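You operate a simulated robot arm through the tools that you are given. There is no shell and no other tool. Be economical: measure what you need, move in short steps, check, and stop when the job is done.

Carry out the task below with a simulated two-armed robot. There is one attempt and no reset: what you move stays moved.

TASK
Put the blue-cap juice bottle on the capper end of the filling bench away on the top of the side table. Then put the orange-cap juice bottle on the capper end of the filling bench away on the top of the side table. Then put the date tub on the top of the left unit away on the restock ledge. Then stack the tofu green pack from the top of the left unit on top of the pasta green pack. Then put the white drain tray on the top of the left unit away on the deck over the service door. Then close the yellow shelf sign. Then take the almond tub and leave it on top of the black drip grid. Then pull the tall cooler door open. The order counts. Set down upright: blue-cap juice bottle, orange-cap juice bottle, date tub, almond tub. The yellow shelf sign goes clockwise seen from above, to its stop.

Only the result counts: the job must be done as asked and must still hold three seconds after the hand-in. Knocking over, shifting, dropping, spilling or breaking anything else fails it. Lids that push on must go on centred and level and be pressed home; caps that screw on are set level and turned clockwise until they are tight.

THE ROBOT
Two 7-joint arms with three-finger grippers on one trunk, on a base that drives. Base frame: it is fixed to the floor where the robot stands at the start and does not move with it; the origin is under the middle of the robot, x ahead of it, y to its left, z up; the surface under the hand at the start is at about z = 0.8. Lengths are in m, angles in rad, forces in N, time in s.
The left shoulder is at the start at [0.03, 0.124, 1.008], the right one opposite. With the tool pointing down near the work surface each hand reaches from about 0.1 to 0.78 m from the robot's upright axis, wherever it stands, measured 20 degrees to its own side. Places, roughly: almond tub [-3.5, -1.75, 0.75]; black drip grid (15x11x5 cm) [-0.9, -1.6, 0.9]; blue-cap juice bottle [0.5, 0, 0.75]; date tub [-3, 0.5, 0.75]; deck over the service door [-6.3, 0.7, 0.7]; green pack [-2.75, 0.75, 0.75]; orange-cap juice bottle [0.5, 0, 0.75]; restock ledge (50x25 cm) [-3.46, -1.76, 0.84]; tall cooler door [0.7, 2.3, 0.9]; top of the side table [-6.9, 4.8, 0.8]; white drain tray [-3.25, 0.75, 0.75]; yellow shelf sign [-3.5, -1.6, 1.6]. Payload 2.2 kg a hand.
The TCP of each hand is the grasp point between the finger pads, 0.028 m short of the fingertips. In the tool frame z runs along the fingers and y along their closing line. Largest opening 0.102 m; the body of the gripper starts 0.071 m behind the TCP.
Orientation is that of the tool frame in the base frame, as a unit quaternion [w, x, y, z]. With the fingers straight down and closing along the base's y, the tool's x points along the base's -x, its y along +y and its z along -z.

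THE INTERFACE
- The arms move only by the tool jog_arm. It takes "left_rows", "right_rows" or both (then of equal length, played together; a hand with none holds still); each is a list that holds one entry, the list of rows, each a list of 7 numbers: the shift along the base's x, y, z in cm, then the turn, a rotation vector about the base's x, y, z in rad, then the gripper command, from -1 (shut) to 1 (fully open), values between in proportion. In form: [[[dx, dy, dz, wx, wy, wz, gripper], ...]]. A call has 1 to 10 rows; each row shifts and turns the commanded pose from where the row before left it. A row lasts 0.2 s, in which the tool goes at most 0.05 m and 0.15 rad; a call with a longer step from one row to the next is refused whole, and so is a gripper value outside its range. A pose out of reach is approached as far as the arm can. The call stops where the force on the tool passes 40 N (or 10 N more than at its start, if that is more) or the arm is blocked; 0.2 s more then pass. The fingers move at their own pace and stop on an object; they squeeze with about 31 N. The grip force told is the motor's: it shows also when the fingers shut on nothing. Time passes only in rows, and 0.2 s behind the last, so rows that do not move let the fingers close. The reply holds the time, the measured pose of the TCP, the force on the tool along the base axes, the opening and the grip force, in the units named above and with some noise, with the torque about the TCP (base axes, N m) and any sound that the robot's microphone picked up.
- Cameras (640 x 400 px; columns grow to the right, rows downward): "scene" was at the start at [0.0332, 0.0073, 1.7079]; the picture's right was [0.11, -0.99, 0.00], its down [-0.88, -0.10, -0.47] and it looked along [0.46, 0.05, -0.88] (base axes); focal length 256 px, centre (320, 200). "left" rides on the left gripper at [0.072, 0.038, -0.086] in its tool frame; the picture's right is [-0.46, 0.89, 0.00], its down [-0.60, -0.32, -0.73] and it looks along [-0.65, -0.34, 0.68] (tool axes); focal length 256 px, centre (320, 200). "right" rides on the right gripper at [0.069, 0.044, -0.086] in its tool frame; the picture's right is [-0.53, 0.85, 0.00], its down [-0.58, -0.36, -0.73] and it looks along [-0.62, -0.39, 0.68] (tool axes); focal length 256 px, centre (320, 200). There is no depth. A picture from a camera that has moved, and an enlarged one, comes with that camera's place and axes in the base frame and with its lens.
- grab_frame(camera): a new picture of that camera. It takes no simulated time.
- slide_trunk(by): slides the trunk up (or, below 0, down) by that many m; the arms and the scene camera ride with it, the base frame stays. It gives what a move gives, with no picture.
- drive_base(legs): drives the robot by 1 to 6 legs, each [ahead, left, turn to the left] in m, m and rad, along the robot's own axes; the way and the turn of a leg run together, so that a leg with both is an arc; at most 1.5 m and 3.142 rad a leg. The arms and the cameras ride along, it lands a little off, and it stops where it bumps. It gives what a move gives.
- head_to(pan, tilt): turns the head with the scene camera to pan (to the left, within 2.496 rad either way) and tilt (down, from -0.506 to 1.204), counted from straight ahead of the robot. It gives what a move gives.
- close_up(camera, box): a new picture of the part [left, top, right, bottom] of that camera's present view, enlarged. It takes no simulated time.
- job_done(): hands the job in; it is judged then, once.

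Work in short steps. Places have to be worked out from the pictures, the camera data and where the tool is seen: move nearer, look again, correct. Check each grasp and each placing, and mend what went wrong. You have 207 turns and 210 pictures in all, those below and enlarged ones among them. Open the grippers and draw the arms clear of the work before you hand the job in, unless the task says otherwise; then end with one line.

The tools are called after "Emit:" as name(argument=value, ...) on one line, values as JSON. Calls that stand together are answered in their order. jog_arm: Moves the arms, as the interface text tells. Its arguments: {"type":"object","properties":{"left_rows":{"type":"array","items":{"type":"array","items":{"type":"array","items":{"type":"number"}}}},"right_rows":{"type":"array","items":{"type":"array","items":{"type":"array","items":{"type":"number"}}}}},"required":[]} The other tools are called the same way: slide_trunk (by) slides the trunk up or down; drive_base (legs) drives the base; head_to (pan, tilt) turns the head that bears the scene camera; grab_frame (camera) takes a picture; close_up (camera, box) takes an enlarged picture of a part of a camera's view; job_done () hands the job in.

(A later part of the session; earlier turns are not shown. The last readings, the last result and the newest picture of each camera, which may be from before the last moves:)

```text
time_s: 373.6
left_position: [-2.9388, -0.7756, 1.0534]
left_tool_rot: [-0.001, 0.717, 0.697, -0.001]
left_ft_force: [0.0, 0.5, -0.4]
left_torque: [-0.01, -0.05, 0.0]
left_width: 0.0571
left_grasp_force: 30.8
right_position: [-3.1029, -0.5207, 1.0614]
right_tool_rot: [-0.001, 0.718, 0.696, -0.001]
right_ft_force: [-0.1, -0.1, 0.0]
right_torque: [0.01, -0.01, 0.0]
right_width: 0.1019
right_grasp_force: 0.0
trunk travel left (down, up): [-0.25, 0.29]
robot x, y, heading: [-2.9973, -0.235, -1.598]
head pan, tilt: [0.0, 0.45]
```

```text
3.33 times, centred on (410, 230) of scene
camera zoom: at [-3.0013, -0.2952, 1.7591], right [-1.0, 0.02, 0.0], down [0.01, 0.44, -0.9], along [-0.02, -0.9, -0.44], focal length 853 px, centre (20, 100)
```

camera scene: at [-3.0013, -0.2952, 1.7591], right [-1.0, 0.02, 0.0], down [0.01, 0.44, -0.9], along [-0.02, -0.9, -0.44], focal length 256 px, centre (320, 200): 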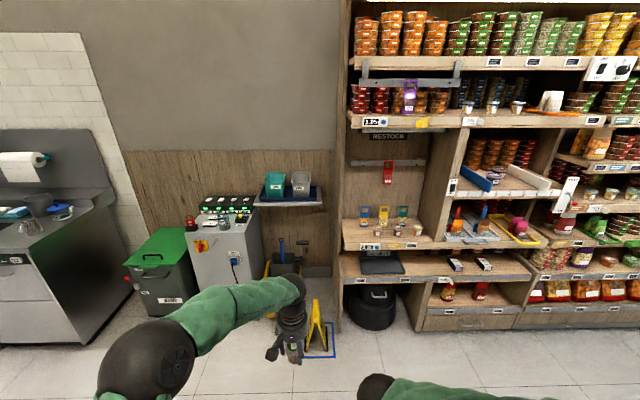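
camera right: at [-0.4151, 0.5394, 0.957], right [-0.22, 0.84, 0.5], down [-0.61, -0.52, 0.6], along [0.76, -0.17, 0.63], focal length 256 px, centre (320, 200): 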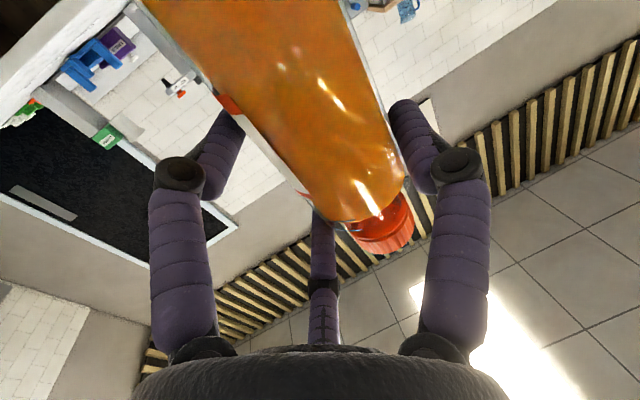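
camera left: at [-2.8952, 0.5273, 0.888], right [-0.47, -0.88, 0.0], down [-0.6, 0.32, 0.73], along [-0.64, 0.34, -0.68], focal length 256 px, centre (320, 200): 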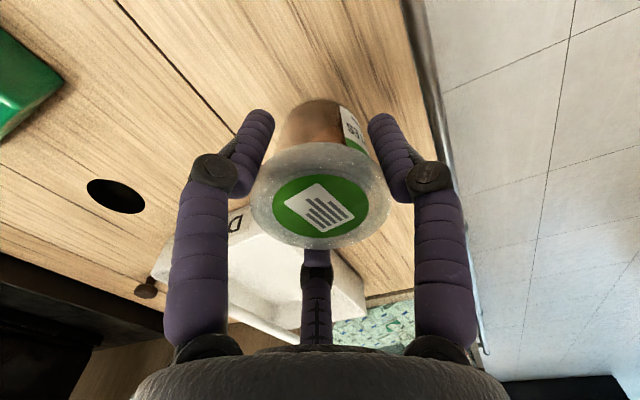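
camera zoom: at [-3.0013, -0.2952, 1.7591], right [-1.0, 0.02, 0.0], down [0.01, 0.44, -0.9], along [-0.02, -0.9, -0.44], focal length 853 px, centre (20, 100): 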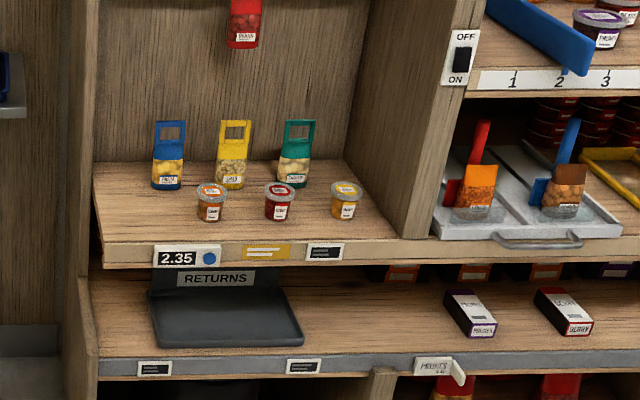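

The restock ledge is the bay under the RESTOCK sign (z≈0.84); three small tubs stand in it, free space at its left end near (-3.27, -1.66). I line up in front.

Emit:
drive_base(legs=[[0, -0.38, 0.027], [0.6, 0, 0]])

Emit:
head_to(pan=0, tilt=0.75)

Emit:
grab_frame(camera="scene")

```text
time_s: 379.1
left_position: [-3.3012, -1.3814, 1.0519]
left_tool_rot: [-0.002, 0.706, 0.708, 0.0]
left_ft_force: [0.1, -0.5, -0.8]
left_torque: [0.06, -0.01, 0.01]
left_width: 0.0572
left_grasp_force: 31.1
right_position: [-3.4726, -1.1314, 1.06]
right_tool_rot: [0.0, 0.707, 0.707, -0.002]
right_ft_force: [0.4, 0.7, 1.1]
right_torque: [0.02, 0.01, -0.01]
right_width: 0.1022
right_grasp_force: 0.0
trunk travel left (down, up): [-0.25, 0.29]
robot x, y, heading: [-3.3787, -0.8391, -1.567]
head pan, tilt: [0.0, 0.45]
```

```text
time_s: 379.9
left_position: [-3.3005, -1.3802, 1.0522]
left_tool_rot: [-0.001, 0.706, 0.709, 0.0]
left_ft_force: [-0.1, -0.6, -0.9]
left_torque: [0.0, 0.03, 0.03]
left_width: 0.057
left_grasp_force: 31.0
right_position: [-3.4732, -1.1314, 1.0606]
right_tool_rot: [-0.001, 0.706, 0.708, -0.001]
right_ft_force: [-0.9, -0.2, -0.2]
right_torque: [0.0, 0.02, -0.02]
right_width: 0.1021
right_grasp_force: 0.1
trunk travel left (down, up): [-0.25, 0.29]
robot x, y, heading: [-3.3808, -0.8418, -1.568]
head pan, tilt: [0.0, 0.75]
```

```text
132 pictures are left
camera scene: at [-3.3777, -0.8933, 1.7328], right [-1.0, -0.01, 0.0], down [0.0, 0.68, -0.73], along [0.0, -0.73, -0.68], focal length 256 px, centre (320, 200)
```

scene: 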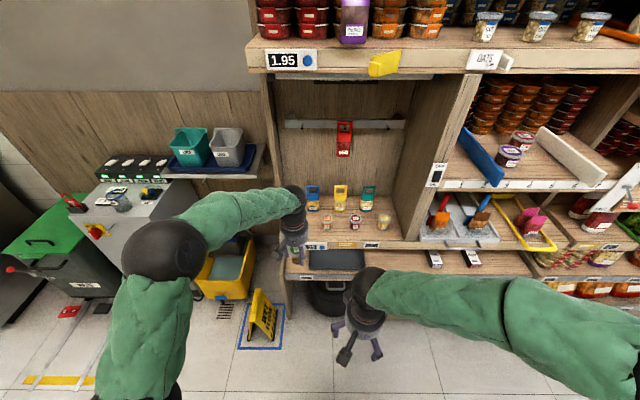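

Drive 0.2 m nearer, then move the tub over the free spot at (-3.27, -1.65).

Emit:
drive_base(legs=[[0.2, 0, 0]])

Emit:
jog_arm(left_rows=[[[1.5, -2.5, 0, 0, 0, 0, -1], [1.5, -2.5, 0, 0, 0, 0, -1], [0, -2, -2, 0, 0, 0, -1], [0, 0, -3, 0, 0, 0, -1], [0, 0, 0, 0, 0, 0, -1]]])

Emit:
grab_frame(camera="left")

Emit:
grab_frame(camera="scene")

```text
time_s: 381.5
left_position: [-3.3007, -1.5785, 1.0513]
left_tool_rot: [-0.002, 0.707, 0.707, 0.0]
left_ft_force: [-1.2, 0.4, -0.7]
left_torque: [0.0, 0.0, 0.03]
left_width: 0.057
left_grasp_force: 31.4
right_position: [-3.4739, -1.3287, 1.0608]
right_tool_rot: [0.0, 0.707, 0.707, -0.001]
right_ft_force: [-0.8, -0.6, 0.5]
right_torque: [0.06, 0.01, 0.02]
right_width: 0.1018
right_grasp_force: 0.1
trunk travel left (down, up): [-0.25, 0.29]
robot x, y, heading: [-3.3758, -1.0323, -1.569]
head pan, tilt: [0.0, 0.75]
```

```text
time_s: 382.7
left_position: [-3.269, -1.6494, 1.0019]
left_tool_rot: [-0.001, 0.707, 0.707, 0.0]
left_ft_force: [-1.2, -0.2, -0.6]
left_torque: [0.0, 0.0, -0.03]
left_width: 0.0571
left_grasp_force: 30.8
right_position: [-3.4734, -1.3283, 1.0622]
right_tool_rot: [0.0, 0.708, 0.707, -0.001]
right_ft_force: [0.5, 0.1, -0.2]
right_torque: [0.0, 0.0, 0.05]
right_width: 0.102
right_grasp_force: 0.1
trunk travel left (down, up): [-0.25, 0.29]
robot x, y, heading: [-3.3806, -1.0391, -1.57]
head pan, tilt: [0.0, 0.75]
```

```text
131 pictures are left
camera left: at [-3.2324, -1.5782, 1.0882], right [0.89, -0.46, 0.0], down [-0.32, -0.6, 0.73], along [-0.34, -0.65, -0.68], focal length 256 px, centre (320, 200)
```

left: 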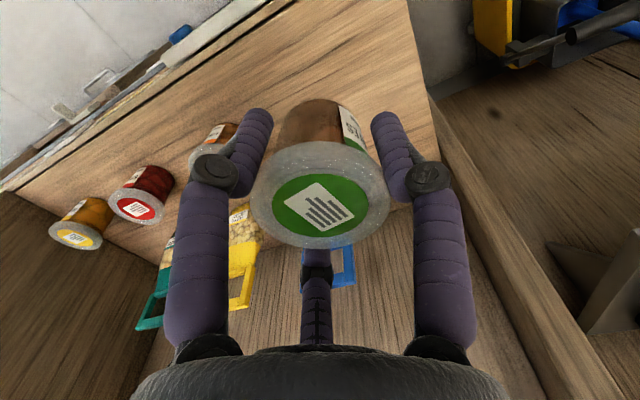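

```text
130 pictures are left
camera scene: at [-3.3773, -1.0906, 1.7327], right [-1.0, 0.0, 0.0], down [0.0, 0.68, -0.73], along [0.0, -0.73, -0.68], focal length 256 px, centre (320, 200)
```

scene: 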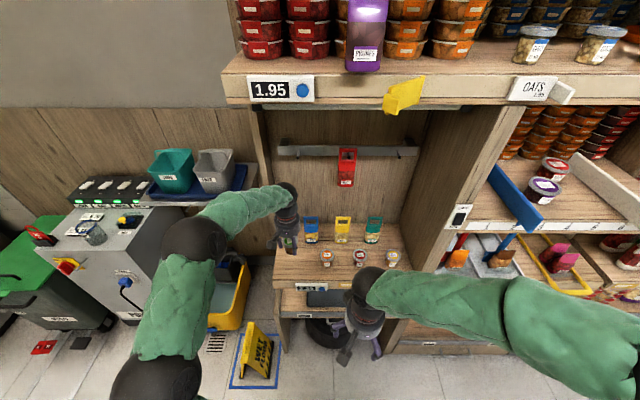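

Spot is clear. Lower the tub towards the ledge.

Emit:
jog_arm(left_rows=[[[0, 0, -4, 0, 0, 0, -1], [0, 0, -4, 0, 0, 0, -1], [0, 0, -1.2, 0, 0, 0, -1], [0, 0, -0.4, 0, 0, 0, -1], [0, 0, -0.4, 0, 0, 0, -1], [0, 0, 0, 0, 0, 0, -1]]])

Emit:
grab_frame(camera="left")

```text
time_s: 384.1
left_position: [-3.2702, -1.6466, 0.9043]
left_tool_rot: [0.0, 0.707, 0.707, 0.0]
left_ft_force: [-1.1, 0.4, -1.2]
left_torque: [-0.02, -0.01, -0.01]
left_width: 0.0572
left_grasp_force: 30.9
right_position: [-3.4732, -1.3282, 1.0604]
right_tool_rot: [-0.001, 0.708, 0.706, -0.001]
right_ft_force: [0.2, 0.0, 0.3]
right_torque: [-0.01, 0.02, 0.0]
right_width: 0.102
right_grasp_force: 0.1
trunk travel left (down, up): [-0.25, 0.29]
robot x, y, heading: [-3.3783, -1.0348, -1.571]
head pan, tilt: [0.0, 0.75]
```

```text
129 pictures are left
camera left: at [-3.2333, -1.5759, 0.9886], right [0.89, -0.46, 0.0], down [-0.32, -0.6, 0.73], along [-0.34, -0.65, -0.68], focal length 256 px, centre (320, 200)
```

left: 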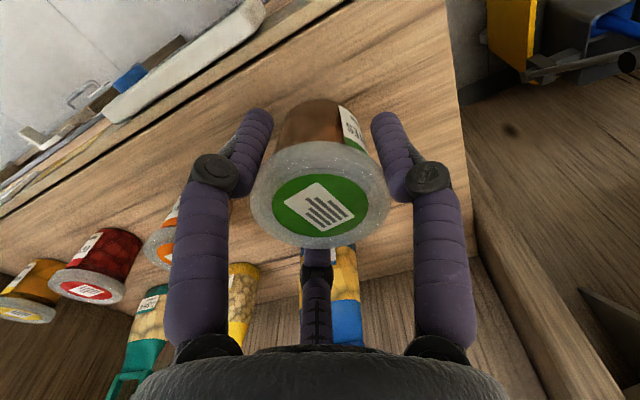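

Still above; continue in small steps.

Emit:
jog_arm(left_rows=[[[0, 0, -0.4, 0, 0, 0, -1], [0, 0, -0.4, 0, 0, 0, -1], [0, 0, -0.4, 0, 0, 0, -1], [0, 0, -0.4, 0, 0, 0, -1], [0, 0, 0, 0, 0, 0, -1]]])

Emit:
grab_frame(camera="left")

```text
time_s: 385.3
left_position: [-3.2703, -1.6478, 0.8869]
left_tool_rot: [-0.002, 0.707, 0.707, 0.0]
left_ft_force: [-0.7, -0.3, -0.9]
left_torque: [-0.01, -0.03, 0.02]
left_width: 0.0569
left_grasp_force: 31.4
right_position: [-3.4726, -1.3275, 1.0603]
right_tool_rot: [0.0, 0.707, 0.707, -0.001]
right_ft_force: [-0.7, 0.6, 0.1]
right_torque: [0.02, 0.01, 0.01]
right_width: 0.1022
right_grasp_force: 0.1
trunk travel left (down, up): [-0.25, 0.29]
robot x, y, heading: [-3.3739, -1.0359, -1.568]
head pan, tilt: [0.0, 0.75]
```

```text
128 pictures are left
camera left: at [-3.234, -1.5762, 0.9721], right [0.89, -0.46, 0.0], down [-0.32, -0.6, 0.73], along [-0.34, -0.65, -0.68], focal length 256 px, centre (320, 200)
```

left: 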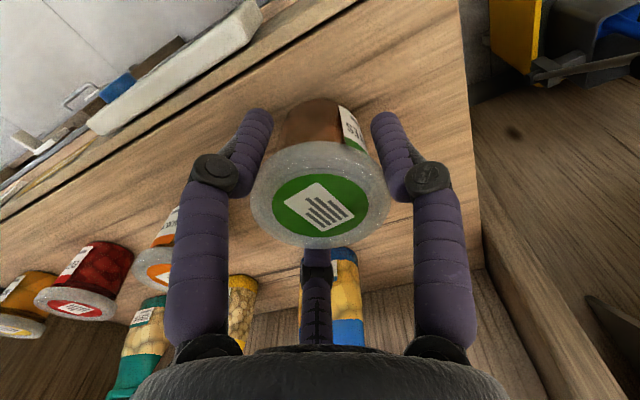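

Emit:
jog_arm(left_rows=[[[0, 0, -0.4, 0, 0, 0, -1], [0, 0, -0.4, 0, 0, 0, -1], [0, 0, -0.4, 0, 0, 0, -1], [0, 0, -0.4, 0, 0, 0, -1], [0, 0, -0.4, 0, 0, 0, -1], [0, 0, 0, 0, 0, 0, -1]]])

```text
time_s: 386.7
left_position: [-3.2711, -1.6484, 0.8692]
left_tool_rot: [0.0, 0.706, 0.708, -0.002]
left_ft_force: [-2.7, 2.6, 16.5]
left_torque: [-0.04, 0.08, -0.01]
left_width: 0.0584
left_grasp_force: 30.6
right_position: [-3.4737, -1.3258, 1.0602]
right_tool_rot: [0.001, 0.707, 0.707, -0.003]
right_ft_force: [0.0, -0.9, 0.1]
right_torque: [0.02, -0.01, -0.01]
right_width: 0.1024
right_grasp_force: 0.0
trunk travel left (down, up): [-0.25, 0.29]
robot x, y, heading: [-3.3763, -1.0378, -1.573]
head pan, tilt: [0.0, 0.75]
```

Contact (16 N). Release gently and rise.

Emit:
jog_arm(left_rows=[[[0, 0, 0.2, 0, 0, 0, -1], [0, 0, 0, 0, 0, 0, 0.4], [0, 0, 0, 0, 0, 0, 0.6], [0, 0, 0, 0, 0, 0, 0.6], [0, 0, 3, 0, 0, 0, 0.6], [0, 0, 4, 0, 0, 0, 0.6], [0, 0, 4, 0, 0, 0, 0.6], [0, 0, 4, 0, 0, 0, 0.6], [0, 0, 0, 0, 0, 0, 0.6]]])

Emit:
grab_frame(camera="left")

```text
time_s: 388.7
left_position: [-3.2708, -1.6489, 1.018]
left_tool_rot: [0.0, 0.707, 0.707, 0.0]
left_ft_force: [0.3, 0.4, 0.1]
left_torque: [0.01, -0.01, -0.02]
left_width: 0.082
left_grasp_force: 0.1
right_position: [-3.473, -1.3276, 1.0614]
right_tool_rot: [0.0, 0.707, 0.707, -0.001]
right_ft_force: [0.0, -0.2, -0.7]
right_torque: [0.03, 0.01, 0.0]
right_width: 0.1022
right_grasp_force: 0.0
trunk travel left (down, up): [-0.25, 0.29]
robot x, y, heading: [-3.3746, -1.0381, -1.57]
head pan, tilt: [0.0, 0.75]
```

```text
127 pictures are left
camera left: at [-3.2332, -1.5773, 1.1038], right [0.89, -0.47, 0.0], down [-0.32, -0.61, 0.73], along [-0.34, -0.65, -0.68], focal length 256 px, centre (320, 200)
```

left: 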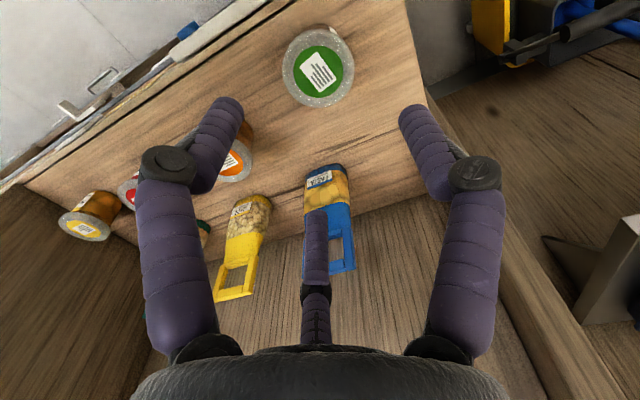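

The date tub stands on the ledge. While here I read the labels of the other three tubs.

Emit:
close_up(camera="scene", box=[290, 205, 410, 280])

Emit:
close_up(camera="scene", box=[370, 65, 450, 120])

```text
5.33 times, centred on (350, 242) of scene
camera zoom: at [-3.3771, -1.0911, 1.7327], right [-1.0, 0.0, 0.0], down [0.0, 0.68, -0.73], along [0.0, -0.73, -0.68], focal length 1365 px, centre (160, -27)
```

zoom: 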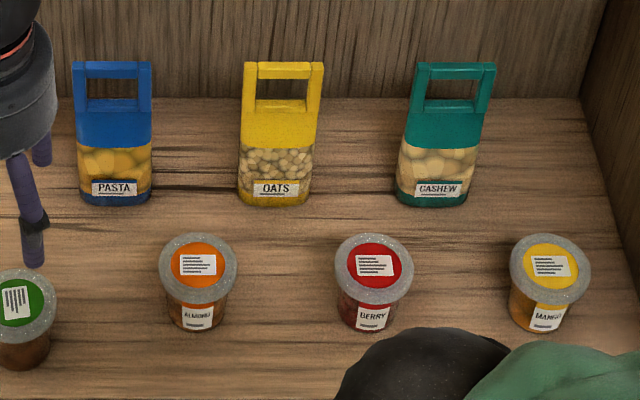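

```text
7.27 times, centred on (410, 92) of scene
camera zoom: at [-3.3771, -1.0911, 1.7327], right [-1.0, 0.0, 0.0], down [0.0, 0.68, -0.73], along [0.0, -0.73, -0.68], focal length 1861 px, centre (-334, 982)
```

zoom: 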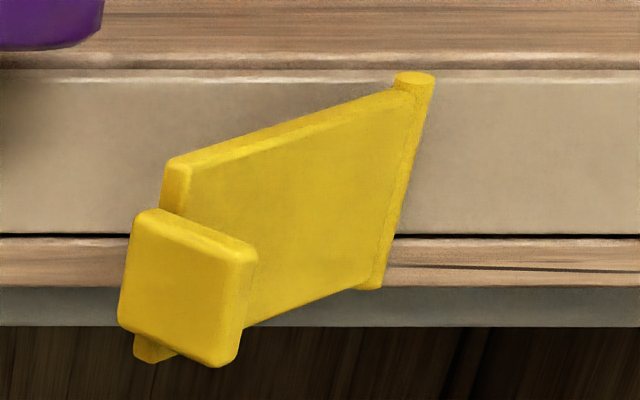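

Orange lid = ALMOND, noted for later; the yellow sign hinges at its right end and must be pushed flat. Now back to the island for the tofu pack, coming in diagonally so the right elbow stays clear of the juicer.

Emit:
drive_base(legs=[[-0.8, 0, 0], [0, 1.37, 0], [0, 0, -1.04], [0, 0, -1.03]])

Emit:
jog_arm(left_rows=[[[3, -2, 2, 0, 0, 0, 1], [3, -2, 2, 0, 0, 0, 1], [3, -2, 2, 0, 0, 0, 1], [3, -2, 2, 0, 0, 0, 1], [3, -2, 0, 0, 0, 0, 1], [0, 0, 0, 0, 0, 0, 1], [0, 0, 0, 0, 0, 0, 1], [0, 0, 0, 0, 0, 0, 1]]], right_rows=[[[-1.5, 1, 0, 0, 0, -0.14, 1], [-1.5, 1, 0, 0, 0, -0.14, 1], [-1.5, 1, 0, 0, 0, -0.14, 1], [-1.5, 1, 0, 0, 0, -0.14, 1], [-1.5, 1, 0, 0, 0, -0.14, 1], [-1.5, 1, 0, 0, 0, -0.14, 1], [-1.5, 1, 0, 0, 0, -0.14, 1], [0, 0, 0, 0, 0, -0.09, 1]]])

Emit:
drive_base(legs=[[0.25, -0.48, 0], [0.35, 0, 0]])

Emit:
grab_frame(camera="right")

Emit:
grab_frame(camera="scene")

```text
time_s: 404.7
left_position: [-2.5784, -0.0489, 1.018]
left_tool_rot: [0.0, 0.968, -0.251, 0.002]
left_ft_force: [-0.5, -0.5, 0.2]
left_torque: [0.03, -0.04, -0.01]
left_width: 0.0818
left_grasp_force: 0.0
right_position: [-2.1993, -0.0276, 1.0605]
right_tool_rot: [-0.001, 0.968, -0.252, 0.0]
right_ft_force: [0.6, -0.5, 0.4]
right_torque: [-0.01, -0.02, 0.03]
right_width: 0.1017
right_grasp_force: 0.0
trunk travel left (down, up): [-0.25, 0.29]
robot x, y, heading: [-1.9936, -0.2556, 2.639]
head pan, tilt: [0.0, 0.75]
```

```text
time_s: 406.5
left_position: [-2.4302, -0.1474, 1.0975]
left_tool_rot: [0.0, 0.968, -0.25, 0.001]
left_ft_force: [0.7, -0.3, -0.2]
left_torque: [-0.02, 0.0, -0.03]
left_width: 0.1018
left_grasp_force: 0.2
right_position: [-2.3049, 0.0429, 1.0612]
right_tool_rot: [0.002, -0.703, 0.711, 0.001]
right_ft_force: [0.3, -0.3, 0.2]
right_torque: [-0.01, -0.03, -0.02]
right_width: 0.102
right_grasp_force: 0.1
trunk travel left (down, up): [-0.25, 0.29]
robot x, y, heading: [-1.9956, -0.2507, 2.635]
head pan, tilt: [0.0, 0.75]
```

```text
time_s: 411.5
left_position: [-2.737, 0.567, 1.0984]
left_tool_rot: [-0.001, 0.968, -0.249, 0.002]
left_ft_force: [0.3, 0.4, -0.2]
left_torque: [-0.02, -0.01, 0.0]
left_width: 0.1022
left_grasp_force: 0.0
right_position: [-2.613, 0.7588, 1.0606]
right_tool_rot: [0.002, -0.706, 0.709, 0.0]
right_ft_force: [0.0, -0.2, 0.5]
right_torque: [-0.04, 0.0, 0.02]
right_width: 0.1018
right_grasp_force: 0.0
trunk travel left (down, up): [-0.25, 0.29]
robot x, y, heading: [-2.2991, 0.4667, 2.644]
head pan, tilt: [0.0, 0.75]
```

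```text
124 pictures are left
camera right: at [-2.6568, 0.6903, 1.1468], right [-0.84, 0.54, 0.0], down [0.37, 0.57, 0.73], along [0.4, 0.62, -0.68], focal length 256 px, centre (320, 200)
```

right: 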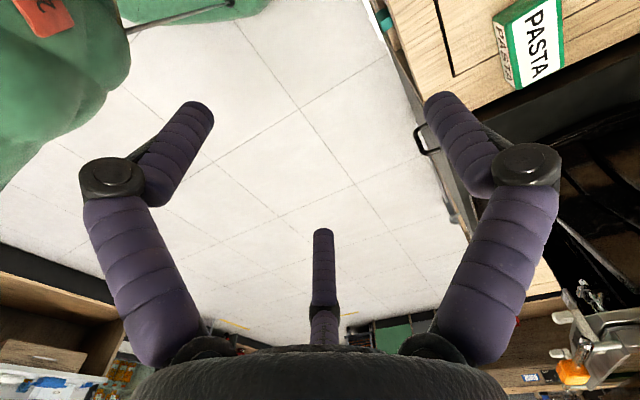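

```text
123 pictures are left
camera scene: at [-2.3486, 0.4897, 1.7327], right [0.48, 0.88, 0.0], down [0.6, -0.33, -0.73], along [-0.64, 0.35, -0.68], focal length 256 px, centre (320, 200)
```

scene: 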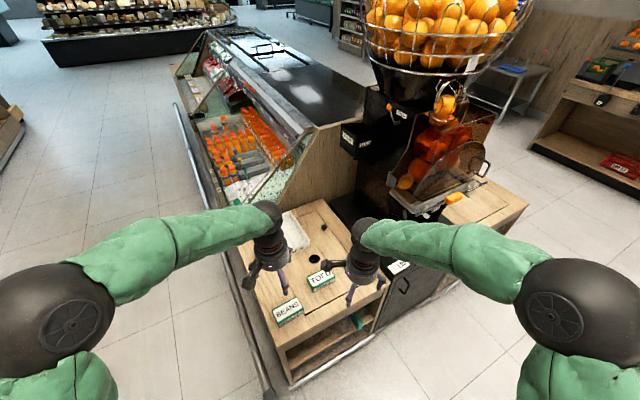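

Tofu ≈(-2.86, 0.768), pasta ≈(-2.86, 0.955). Move the right hand over the tofu (closing along x) and retract the left a bit.

Emit:
jog_arm(left_rows=[[[3, -2, 0, 0, 0, 0, 1], [3, -2, 0, 0, 0, 0, 1], [3, -2, 0, 0, 0, 0, 1], [3, -2, 0, 0, 0, 0, 1], [0, 0, 0, 0, 0, 0, 1], [0, 0, 0, 0, 0, 0, 1], [0, 0, 0, 0, 0, 0, 1], [0, 0, 0, 0, 0, 0, 1]]], right_rows=[[[0, 0, 0, 0, 0, 0, 1], [-4, 0.1, 0, 0, 0, 0, 1], [-4, 0.1, 0, 0, 0, 0, 1], [-4, 0.1, -2, 0, 0, 0, 1], [-4, 0.2, -3, 0, 0, 0, 1], [-4, 0.2, -3, 0, 0, 0, 1], [-4.5, 0.2, -2, 0, 0, 0, 1], [0, 0, 0, 0, 0, 0, 1]]])

Emit:
grab_frame(camera="right")

Emit:
grab_frame(camera="scene")

```text
time_s: 413.3
left_position: [-2.615, 0.4864, 1.0999]
left_tool_rot: [-0.001, 0.968, -0.25, 0.0]
left_ft_force: [0.0, 0.1, 0.3]
left_torque: [-0.03, 0.01, -0.06]
left_width: 0.1024
left_grasp_force: 0.1
right_position: [-2.8577, 0.7678, 0.9616]
right_tool_rot: [0.001, -0.705, 0.709, 0.0]
right_ft_force: [-0.2, 0.3, 0.5]
right_torque: [-0.03, -0.01, 0.02]
right_width: 0.1021
right_grasp_force: 0.0
trunk travel left (down, up): [-0.25, 0.29]
robot x, y, heading: [-2.3011, 0.46, 2.641]
head pan, tilt: [0.0, 0.75]
```

```text
122 pictures are left
camera right: at [-2.9013, 0.6995, 1.0463], right [-0.84, 0.54, 0.0], down [0.37, 0.57, 0.73], along [0.4, 0.62, -0.68], focal length 256 px, centre (320, 200)
```

right: 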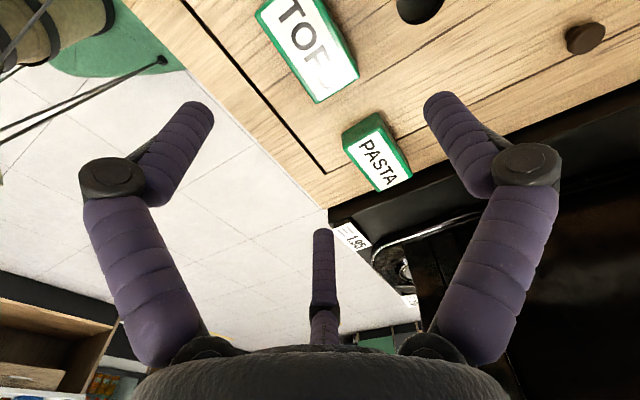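

```text
121 pictures are left
camera scene: at [-2.3456, 0.4887, 1.7328], right [0.48, 0.88, 0.0], down [0.6, -0.33, -0.73], along [-0.64, 0.35, -0.68], focal length 256 px, centre (320, 200)
```

scene: 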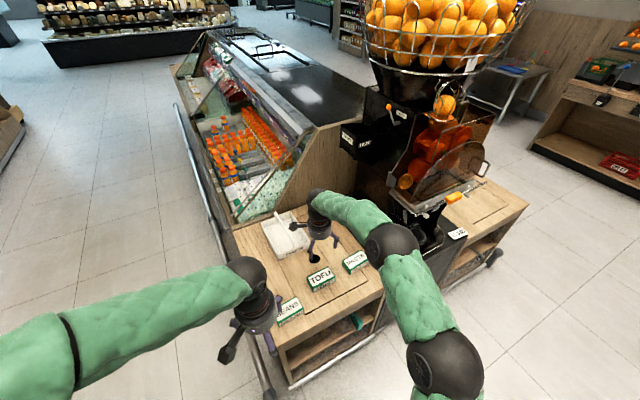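

Tofu centre ≈(-2.852, 0.768), top z≈0.76. Descend over it and look just before the grasp depth.

Emit:
jog_arm(right_rows=[[[0.6, 0, -4, 0, 0, 0, 1], [0, 0, -4.5, 0, 0, 0, 1], [0, 0, -4, 0, 0, 0, 1], [0, 0, 0, 0, 0, 0, 1]]])

Emit:
grab_frame(camera="right")

```text
time_s: 414.3
left_position: [-2.6146, 0.4867, 1.0975]
left_tool_rot: [-0.001, 0.968, -0.25, 0.001]
left_ft_force: [-0.5, 0.4, 0.1]
left_torque: [0.02, -0.02, -0.01]
left_width: 0.1021
left_grasp_force: 0.1
right_position: [-2.852, 0.7669, 0.8342]
right_tool_rot: [0.002, -0.705, 0.709, 0.001]
right_ft_force: [0.1, -0.2, 0.2]
right_torque: [0.02, -0.02, 0.02]
right_width: 0.102
right_grasp_force: 0.0
trunk travel left (down, up): [-0.25, 0.29]
robot x, y, heading: [-2.3028, 0.4637, 2.642]
head pan, tilt: [0.0, 0.75]
```

```text
120 pictures are left
camera right: at [-2.896, 0.6983, 0.9201], right [-0.84, 0.54, 0.0], down [0.37, 0.57, 0.73], along [0.4, 0.62, -0.68], focal length 256 px, centre (320, 200)
```

right: 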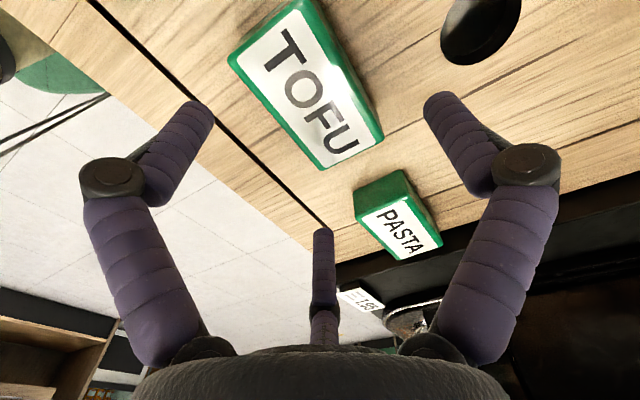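

Well centred (pack 5.5 × 10 cm). Descend, close and lift 1.5 cm to check.

Emit:
jog_arm(right_rows=[[[0.3, 0, -4, 0, 0, 0, 1], [0, 0, -4, 0, 0, 0, 1], [0, 0, -1.8, 0, 0, 0, 1], [0, 0, 0, 0, 0, 0, 1], [0, 0, 0, 0, 0, 0, -1], [0, 0, 0, 0, 0, 0, -1], [0, 0, 0, 0, 0, 0, -1], [0, 0, 1.5, 0, 0, 0, -1], [0, 0, 0, 0, 0, 0, -1]]])

Emit:
grab_frame(camera="right")

```text
time_s: 415.0
left_position: [-2.6149, 0.4859, 1.0978]
left_tool_rot: [-0.002, 0.968, -0.25, 0.0]
left_ft_force: [-0.2, -0.1, -0.2]
left_torque: [0.0, -0.03, 0.02]
left_width: 0.1017
left_grasp_force: 0.1
right_position: [-2.8499, 0.7699, 0.7655]
right_tool_rot: [0.001, -0.704, 0.71, 0.002]
right_ft_force: [3.9, -2.0, 12.2]
right_torque: [-0.67, -0.45, 0.17]
right_width: 0.1021
right_grasp_force: 0.1
trunk travel left (down, up): [-0.25, 0.29]
robot x, y, heading: [-2.3, 0.4653, 2.644]
head pan, tilt: [0.0, 0.75]
stopped in row 3 (right hand): the force on the tool passed its limit at 78 N (the readings are from after the stop); the commanded pose is now the measured one
```

```text
119 pictures are left
camera right: at [-2.8945, 0.7004, 0.8518], right [-0.84, 0.54, 0.0], down [0.37, 0.57, 0.73], along [0.4, 0.62, -0.68], focal length 256 px, centre (320, 200)
```

right: 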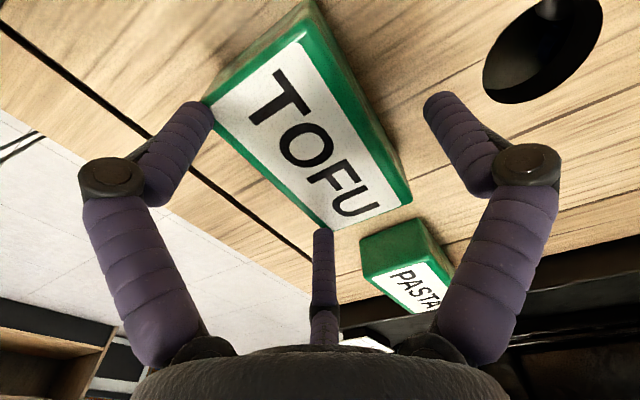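

The finger hit the pack's edge: pictures (and the 0.075 m grip of the orange bottle) show the fingers really close along the wrist picture's horizontal, ~32° off tool y. I raise, yaw +0.57 rad so the closing line is along x, and look.

Emit:
jog_arm(right_rows=[[[0, 0, 3, 0, 0, 0, 1], [0, 0, 3, 0, 0, 0.14, 1], [0, 0, 0, 0, 0, 0.145, 1], [0, 0, 0, 0, 0, 0.145, 1], [0, 0, 0, 0, 0, 0.14, 1], [0, 0, 0, 0, 0, 0, 1]]])

Emit:
grab_frame(camera="right")

```text
time_s: 416.4
left_position: [-2.6147, 0.486, 1.0981]
left_tool_rot: [-0.001, 0.968, -0.249, 0.001]
left_ft_force: [0.3, -0.2, -0.5]
left_torque: [-0.02, -0.02, 0.01]
left_width: 0.1022
left_grasp_force: 0.0
right_position: [-2.8497, 0.7669, 0.8243]
right_tool_rot: [-0.001, 0.876, -0.482, -0.002]
right_ft_force: [0.3, -1.2, 0.0]
right_torque: [0.0, -0.02, 0.01]
right_width: 0.1018
right_grasp_force: 0.0
trunk travel left (down, up): [-0.25, 0.29]
robot x, y, heading: [-2.2975, 0.4629, 2.64]
head pan, tilt: [0.0, 0.75]
```

```text
118 pictures are left
camera right: at [-2.8495, 0.6868, 0.9104], right [-1.0, 0.0, 0.0], down [0.0, 0.68, 0.73], along [0.0, 0.73, -0.68], focal length 256 px, centre (320, 200)
```

right: 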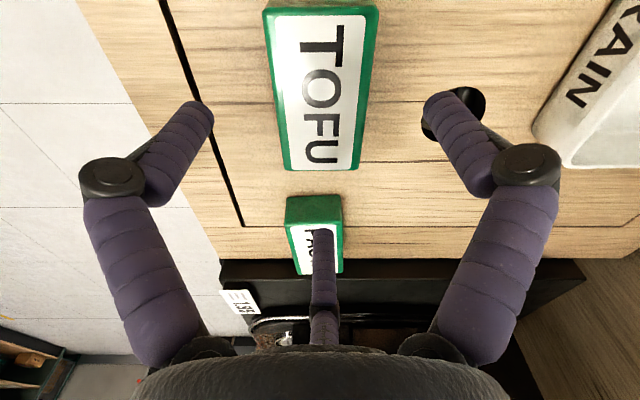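

Now the closing line is exactly across the pack. Descend to 0.736, close, lift a little.

Emit:
jog_arm(right_rows=[[[0, 0, -4, 0, 0, 0, 1], [0, 0, -3, 0, 0, 0, 1], [0, 0, -1.8, 0, 0, 0, 1], [0, 0, 0, 0, 0, 0, 1], [0, 0, 0, 0, 0, 0, -1], [0, 0, 0, 0, 0, 0, -1], [0, 0, 0, 0, 0, 0, -1], [0, 0, 2, 0, 0, 0, -1], [0, 0, 0, 0, 0, 0, -1]]])

Emit:
grab_frame(camera="right")

```text
time_s: 417.1
left_position: [-2.6157, 0.4868, 1.0968]
left_tool_rot: [-0.001, 0.968, -0.25, 0.001]
left_ft_force: [-0.8, 0.5, -0.4]
left_torque: [-0.01, -0.02, 0.01]
left_width: 0.1021
left_grasp_force: 0.1
right_position: [-2.8599, 0.7776, 0.7578]
right_tool_rot: [-0.001, 0.874, -0.486, -0.014]
right_ft_force: [2.6, 2.2, 8.7]
right_torque: [0.21, -0.13, -0.1]
right_width: 0.1015
right_grasp_force: 0.2
trunk travel left (down, up): [-0.25, 0.29]
robot x, y, heading: [-2.2989, 0.4637, 2.639]
head pan, tilt: [0.0, 0.75]
stopped in row 3 (right hand): the force on the tool passed its limit at 46 N (the readings are from after the stop); the commanded pose is now the measured one
```

```text
117 pictures are left
camera right: at [-2.8578, 0.6954, 0.8424], right [-1.0, 0.01, 0.02], down [0.02, 0.67, 0.74], along [-0.01, 0.74, -0.67], focal length 256 px, centre (320, 200)
```

right: 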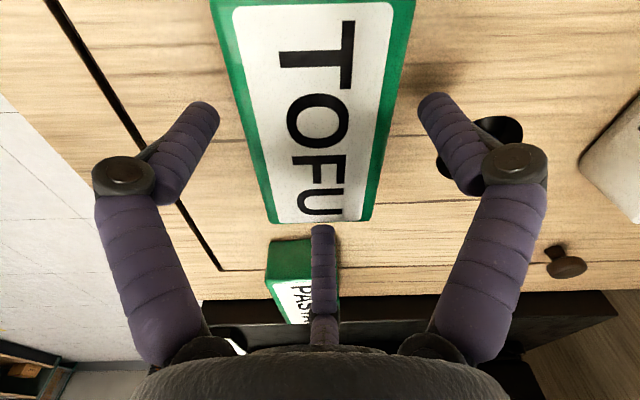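

Fingertips touched the counter: its top must be z≈0.73, not 0.70. I raise to TCP 0.77, undo the small tilt and recentre, then close.

Emit:
jog_arm(right_rows=[[[0.5, -0.5, 1.2, -0.015, -0.024, 0.009, 1], [0.5, -0.5, 0, 0, 0, 0, 1], [0, 0, 0, 0, 0, 0, 1], [0, 0, 0, 0, 0, 0, -1], [0, 0, 0, 0, 0, 0, -1], [0, 0, 0, 0, 0, 0, -1], [0, 0, 0, 0, 0, 0, -1]]])

Emit:
grab_frame(camera="right")

```text
time_s: 418.2
left_position: [-2.6166, 0.4876, 1.097]
left_tool_rot: [-0.001, 0.968, -0.251, 0.001]
left_ft_force: [-0.1, -0.2, -0.6]
left_torque: [0.0, -0.02, -0.02]
left_width: 0.1022
left_grasp_force: 0.1
right_position: [-2.856, 0.7691, 0.7763]
right_tool_rot: [0.0, 0.875, -0.484, -0.003]
right_ft_force: [3.1, -2.4, 11.7]
right_torque: [-0.18, -0.27, 0.01]
right_width: 0.0019
right_grasp_force: 31.1
trunk travel left (down, up): [-0.25, 0.29]
robot x, y, heading: [-2.3025, 0.4608, 2.635]
head pan, tilt: [0.0, 0.75]
stopped in row 5 (right hand): the force on the tool passed its limit at 58 N (the readings are from after the stop); the commanded pose is now the measured one
```

```text
116 pictures are left
camera right: at [-2.8537, 0.6875, 0.8628], right [-1.0, 0.0, 0.01], down [0.01, 0.68, 0.73], along [0.0, 0.73, -0.68], focal length 256 px, centre (320, 200)
```

right: 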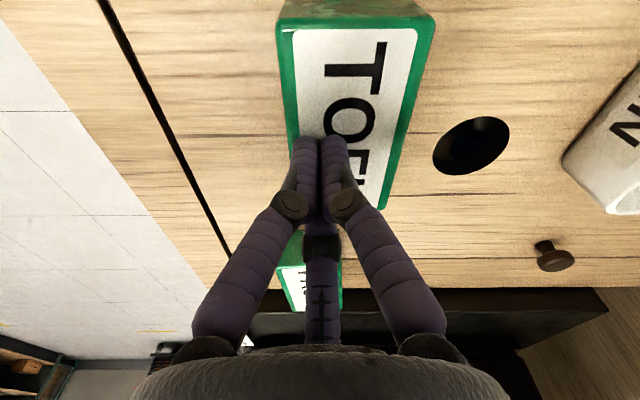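

The fingers closed above the pack: its top is lower (≈0.737) and it was the fixed third stub of the gripper that hit the pack's end. I raise, open, and re-measure.

Emit:
jog_arm(right_rows=[[[0, 0, 2, 0, 0, 0, -1], [0, 0, 3, 0, 0, 0, 1], [0, 0, 0, 0, 0, 0, 1], [0, 0, 0, 0, 0, 0, 1], [0, 0, 0, 0, 0, 0, 1]]])

Emit:
grab_frame(camera="right")

Emit:
close_up(camera="scene", box=[240, 200, 400, 320])

```text
time_s: 419.4
left_position: [-2.6153, 0.4873, 1.0969]
left_tool_rot: [0.0, 0.968, -0.25, 0.001]
left_ft_force: [-0.3, -0.7, -0.2]
left_torque: [0.0, -0.02, -0.02]
left_width: 0.1017
left_grasp_force: 0.1
right_position: [-2.8529, 0.7666, 0.8248]
right_tool_rot: [0.001, 0.875, -0.484, -0.002]
right_ft_force: [-0.6, 0.6, 0.0]
right_torque: [0.01, 0.02, 0.02]
right_width: 0.1019
right_grasp_force: 0.0
trunk travel left (down, up): [-0.25, 0.29]
robot x, y, heading: [-2.3015, 0.4641, 2.635]
head pan, tilt: [0.0, 0.75]
```

```text
115 pictures are left
camera right: at [-2.8521, 0.6862, 0.9103], right [-1.0, 0.0, 0.0], down [0.01, 0.68, 0.73], along [0.0, 0.73, -0.68], focal length 256 px, centre (320, 200)
```

right: 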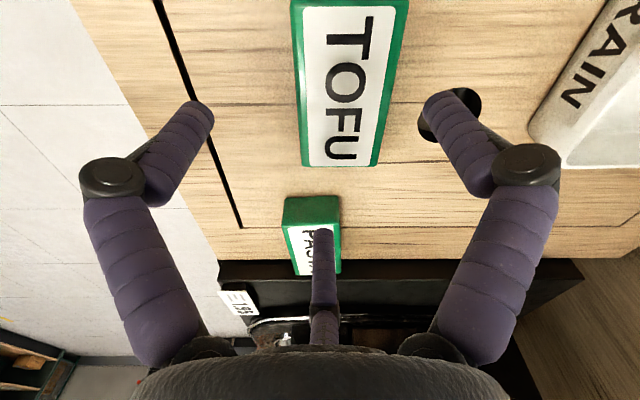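

```text
3.33 times, centred on (320, 260) of scene
camera zoom: at [-2.3477, 0.4893, 1.7327], right [0.48, 0.88, 0.0], down [0.6, -0.33, -0.73], along [-0.64, 0.35, -0.68], focal length 853 px, centre (320, 0)
```

zoom: 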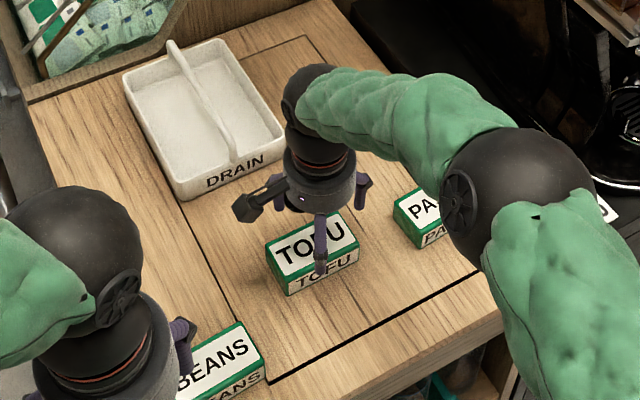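

Pasta top triangulates to z≈0.75, so a TCP height of 0.757 gives ~2 cm of side contact without touching the counter. Recentre at (-2.867, 0.764), descend and close.

Emit:
jog_arm(right_rows=[[[-1.4, -0.2, -2, 0, 0, 0, 1], [0, 0, -2.5, 0, 0, 0, 1], [0, 0, -1.5, 0, 0, 0, 1], [0, 0, -0.8, 0, 0, 0, 1], [0, 0, 0, 0, 0, 0, 1]]])

Emit:
grab_frame(camera="right")

```text
time_s: 420.6
left_position: [-2.6145, 0.4866, 1.0991]
left_tool_rot: [-0.001, 0.968, -0.25, 0.0]
left_ft_force: [-0.7, 0.1, -0.8]
left_torque: [-0.03, 0.0, 0.01]
left_width: 0.1022
left_grasp_force: 0.1
right_position: [-2.8689, 0.7696, 0.7616]
right_tool_rot: [0.0, 0.875, -0.485, -0.007]
right_ft_force: [1.5, 9.6, 24.1]
right_torque: [1.26, -0.11, -0.06]
right_width: 0.1031
right_grasp_force: 0.0
trunk travel left (down, up): [-0.25, 0.29]
robot x, y, heading: [-2.3006, 0.4663, 2.637]
head pan, tilt: [0.0, 0.75]
```

```text
113 pictures are left
camera right: at [-2.8678, 0.6867, 0.8478], right [-1.0, 0.0, 0.01], down [0.01, 0.68, 0.73], along [-0.01, 0.74, -0.68], focal length 256 px, centre (320, 200)
```

right: 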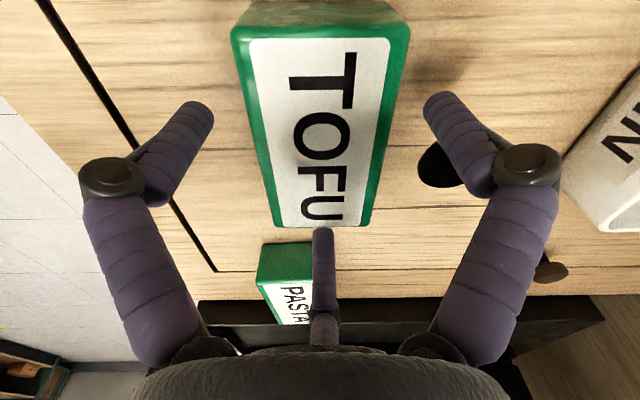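

Static contact shows the third stub pressing on the pack 4 cm beyond the TCP. I'll grip the pack nearer its +y end so the stub passes beyond it: shift +2.7 cm in y.

Emit:
jog_arm(right_rows=[[[0, 0, 2.5, 0, 0, 0, 1], [0, 2.7, 0, 0, 0, 0, 1], [0, 0, -2, 0, 0, 0, 1], [0, 0, -1, 0, 0, 0, 1], [0, 0, 0, 0, 0, 0, 1]]])

Emit:
grab_frame(camera="right")

```text
time_s: 421.8
left_position: [-2.6158, 0.4866, 1.098]
left_tool_rot: [-0.001, 0.968, -0.25, 0.002]
left_ft_force: [0.4, -0.3, -0.6]
left_torque: [0.02, -0.07, -0.01]
left_width: 0.1023
left_grasp_force: 0.0
right_position: [-2.8678, 0.7936, 0.752]
right_tool_rot: [0.001, 0.875, -0.484, -0.003]
right_ft_force: [1.1, -0.8, 0.2]
right_torque: [0.01, 0.01, -0.03]
right_width: 0.1018
right_grasp_force: 0.3
trunk travel left (down, up): [-0.25, 0.29]
robot x, y, heading: [-2.2969, 0.4638, 2.639]
head pan, tilt: [0.0, 0.75]
```

```text
112 pictures are left
camera right: at [-2.8667, 0.711, 0.8382], right [-1.0, 0.0, 0.0], down [0.01, 0.68, 0.73], along [0.0, 0.73, -0.68], focal length 256 px, centre (320, 200)
```

right: 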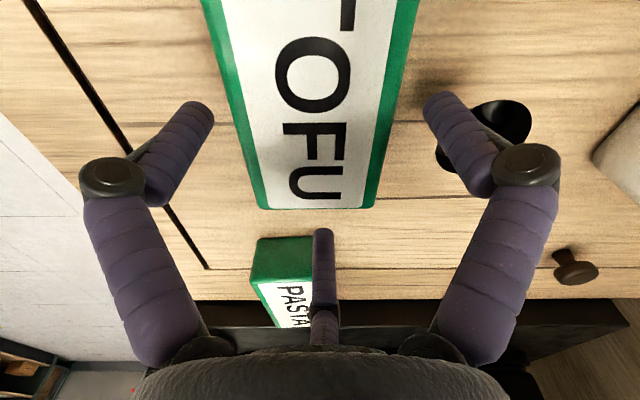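

No contact now. Half a cm lower, close, and lift 2 cm.

Emit:
jog_arm(right_rows=[[[0, 0, -0.6, 0, 0, 0, 1], [0, 0, 0, 0, 0, 0, -1], [0, 0, 0, 0, 0, 0, -1], [0, 0, 0, 0, 0, 0, -1], [0, 0, 0, 0, 0, 0, -1], [0, 0, 1, 0, 0, 0, -1], [0, 0, 1.5, 0, 0, 0, -1], [0, 0, 0, 0, 0, 0, -1]]])

Emit:
grab_frame(camera="right")

```text
time_s: 423.6
left_position: [-2.6165, 0.487, 1.0978]
left_tool_rot: [-0.001, 0.968, -0.251, 0.0]
left_ft_force: [0.8, 0.2, -0.1]
left_torque: [0.02, 0.0, -0.01]
left_width: 0.1021
left_grasp_force: 0.0
right_position: [-2.8657, 0.7923, 0.7711]
right_tool_rot: [0.0, 0.876, -0.483, -0.002]
right_ft_force: [-0.5, -0.6, -1.5]
right_torque: [0.04, 0.0, 0.01]
right_width: 0.0725
right_grasp_force: 30.8
trunk travel left (down, up): [-0.25, 0.29]
robot x, y, heading: [-2.2999, 0.4622, 2.637]
head pan, tilt: [0.0, 0.75]
```

```text
111 pictures are left
camera right: at [-2.8664, 0.7108, 0.8574], right [-1.0, 0.0, 0.0], down [0.0, 0.68, 0.73], along [0.0, 0.73, -0.68], focal length 256 px, centre (320, 200)
```

right: 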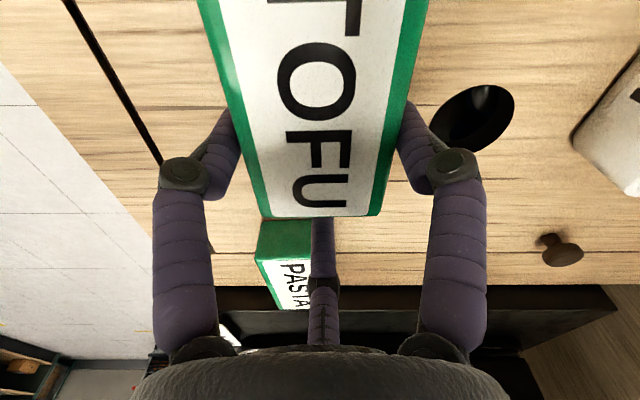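

Gripped (width 0.0725) and apparently lifting. Raise 8 cm and verify from the scene camera.

Emit:
jog_arm(right_rows=[[[0, 0, 4, 0, 0, 0, -1], [0, 0, 4, 0, 0, 0, -1], [0, 0, 0, 0, 0, 0, -1]]])

Emit:
close_up(camera="scene", box=[240, 200, 400, 320])

Emit:
grab_frame(camera="right")

```text
time_s: 424.4
left_position: [-2.6157, 0.4869, 1.0982]
left_tool_rot: [-0.001, 0.968, -0.251, 0.001]
left_ft_force: [0.8, 0.1, -0.3]
left_torque: [-0.03, 0.03, 0.0]
left_width: 0.102
left_grasp_force: 0.1
right_position: [-2.8672, 0.7935, 0.8511]
right_tool_rot: [0.0, 0.876, -0.483, -0.002]
right_ft_force: [-0.8, 0.0, -3.5]
right_torque: [0.05, 0.01, 0.01]
right_width: 0.0727
right_grasp_force: 30.6
trunk travel left (down, up): [-0.25, 0.29]
robot x, y, heading: [-2.3027, 0.4639, 2.641]
head pan, tilt: [0.0, 0.75]
```

```text
3.33 times, centred on (320, 260) of scene
camera zoom: at [-2.3481, 0.4896, 1.7326], right [0.48, 0.88, 0.0], down [0.6, -0.33, -0.73], along [-0.64, 0.35, -0.68], focal length 853 px, centre (320, 0)
```

zoom: 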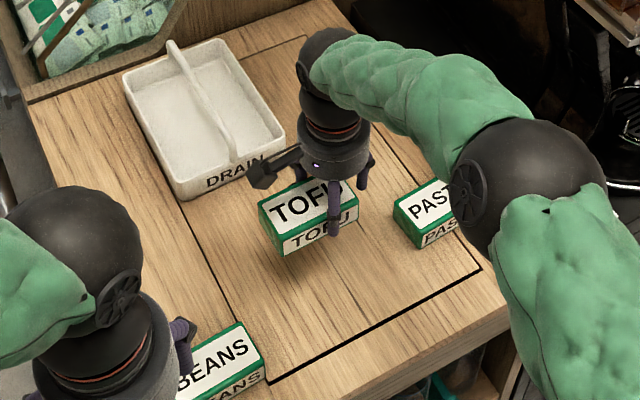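

```text
109 pictures are left
camera right: at [-2.8666, 0.712, 0.9376], right [-1.0, 0.0, 0.0], down [0.0, 0.68, 0.73], along [0.0, 0.73, -0.68], focal length 256 px, centre (320, 200)
```

right: 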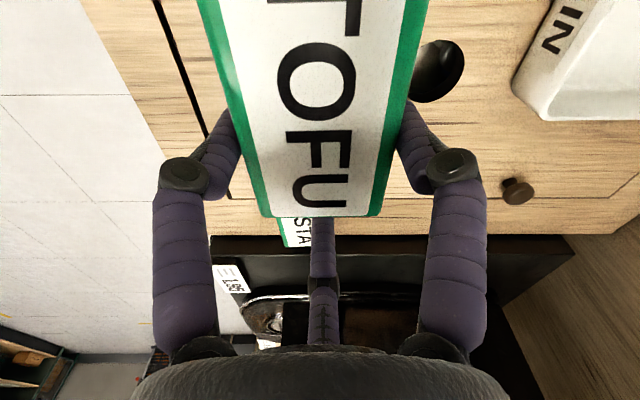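

Tofu is held. Carry it over towards the pasta pack (TCP target ≈(-2.866, 0.978)) and check alignment from two views.

Emit:
jog_arm(right_rows=[[[0, 3, 1, 0, 0, 0, -1], [0, 4, 0, 0, 0, 0, -1], [0, 4, 0, 0, 0, 0, -1], [0, 4, 0, 0, 0, 0, -1], [0, 3.5, 0, 0, 0, 0, -1], [0, 0, 0, 0, 0, 0, -1]]])

Emit:
close_up(camera="scene", box=[280, 190, 440, 310])

Emit:
grab_frame(camera="left")

Emit:
grab_frame(camera="right")

```text
time_s: 425.8
left_position: [-2.6159, 0.4865, 1.0981]
left_tool_rot: [-0.001, 0.968, -0.25, 0.001]
left_ft_force: [-0.5, -0.8, 0.0]
left_torque: [0.0, -0.03, 0.01]
left_width: 0.102
left_grasp_force: 0.0
right_position: [-2.867, 0.9804, 0.8623]
right_tool_rot: [0.001, 0.876, -0.483, -0.002]
right_ft_force: [0.3, 0.2, -1.3]
right_torque: [0.04, 0.0, 0.02]
right_width: 0.0721
right_grasp_force: 31.0
trunk travel left (down, up): [-0.25, 0.29]
robot x, y, heading: [-2.3017, 0.4614, 2.639]
head pan, tilt: [0.0, 0.75]
```

```text
3.33 times, centred on (360, 250) of scene
camera zoom: at [-2.3475, 0.4888, 1.7327], right [0.48, 0.88, 0.0], down [0.6, -0.33, -0.73], along [-0.64, 0.35, -0.68], focal length 853 px, centre (187, 33)
```

zoom: 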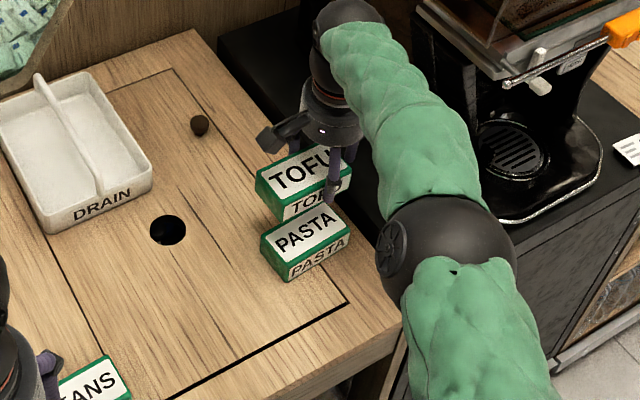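

```text
107 pictures are left
camera left: at [-2.5719, 0.4174, 1.1836], right [-0.84, -0.55, 0.0], down [-0.38, 0.57, 0.73], along [-0.4, 0.61, -0.68], focal length 256 px, centre (320, 200)
```

left: 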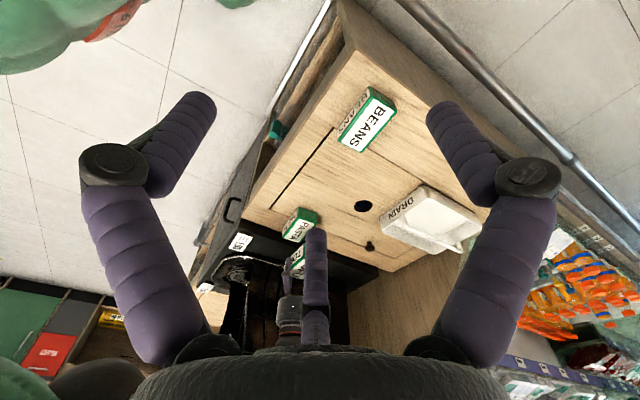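

```text
106 pictures are left
camera right: at [-2.8657, 0.8981, 0.9473], right [-1.0, 0.0, 0.0], down [0.0, 0.68, 0.73], along [0.0, 0.73, -0.68], focal length 256 px, centre (320, 200)
```

right: 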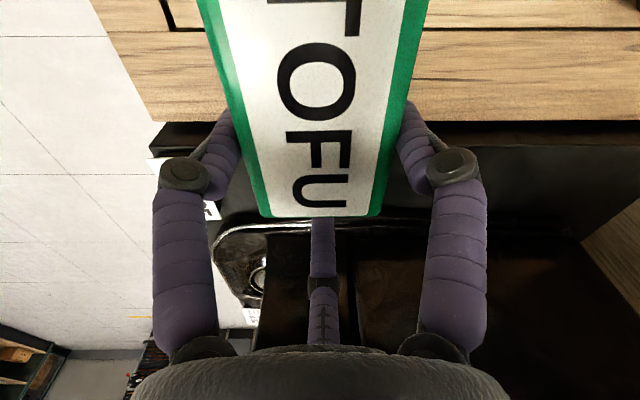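

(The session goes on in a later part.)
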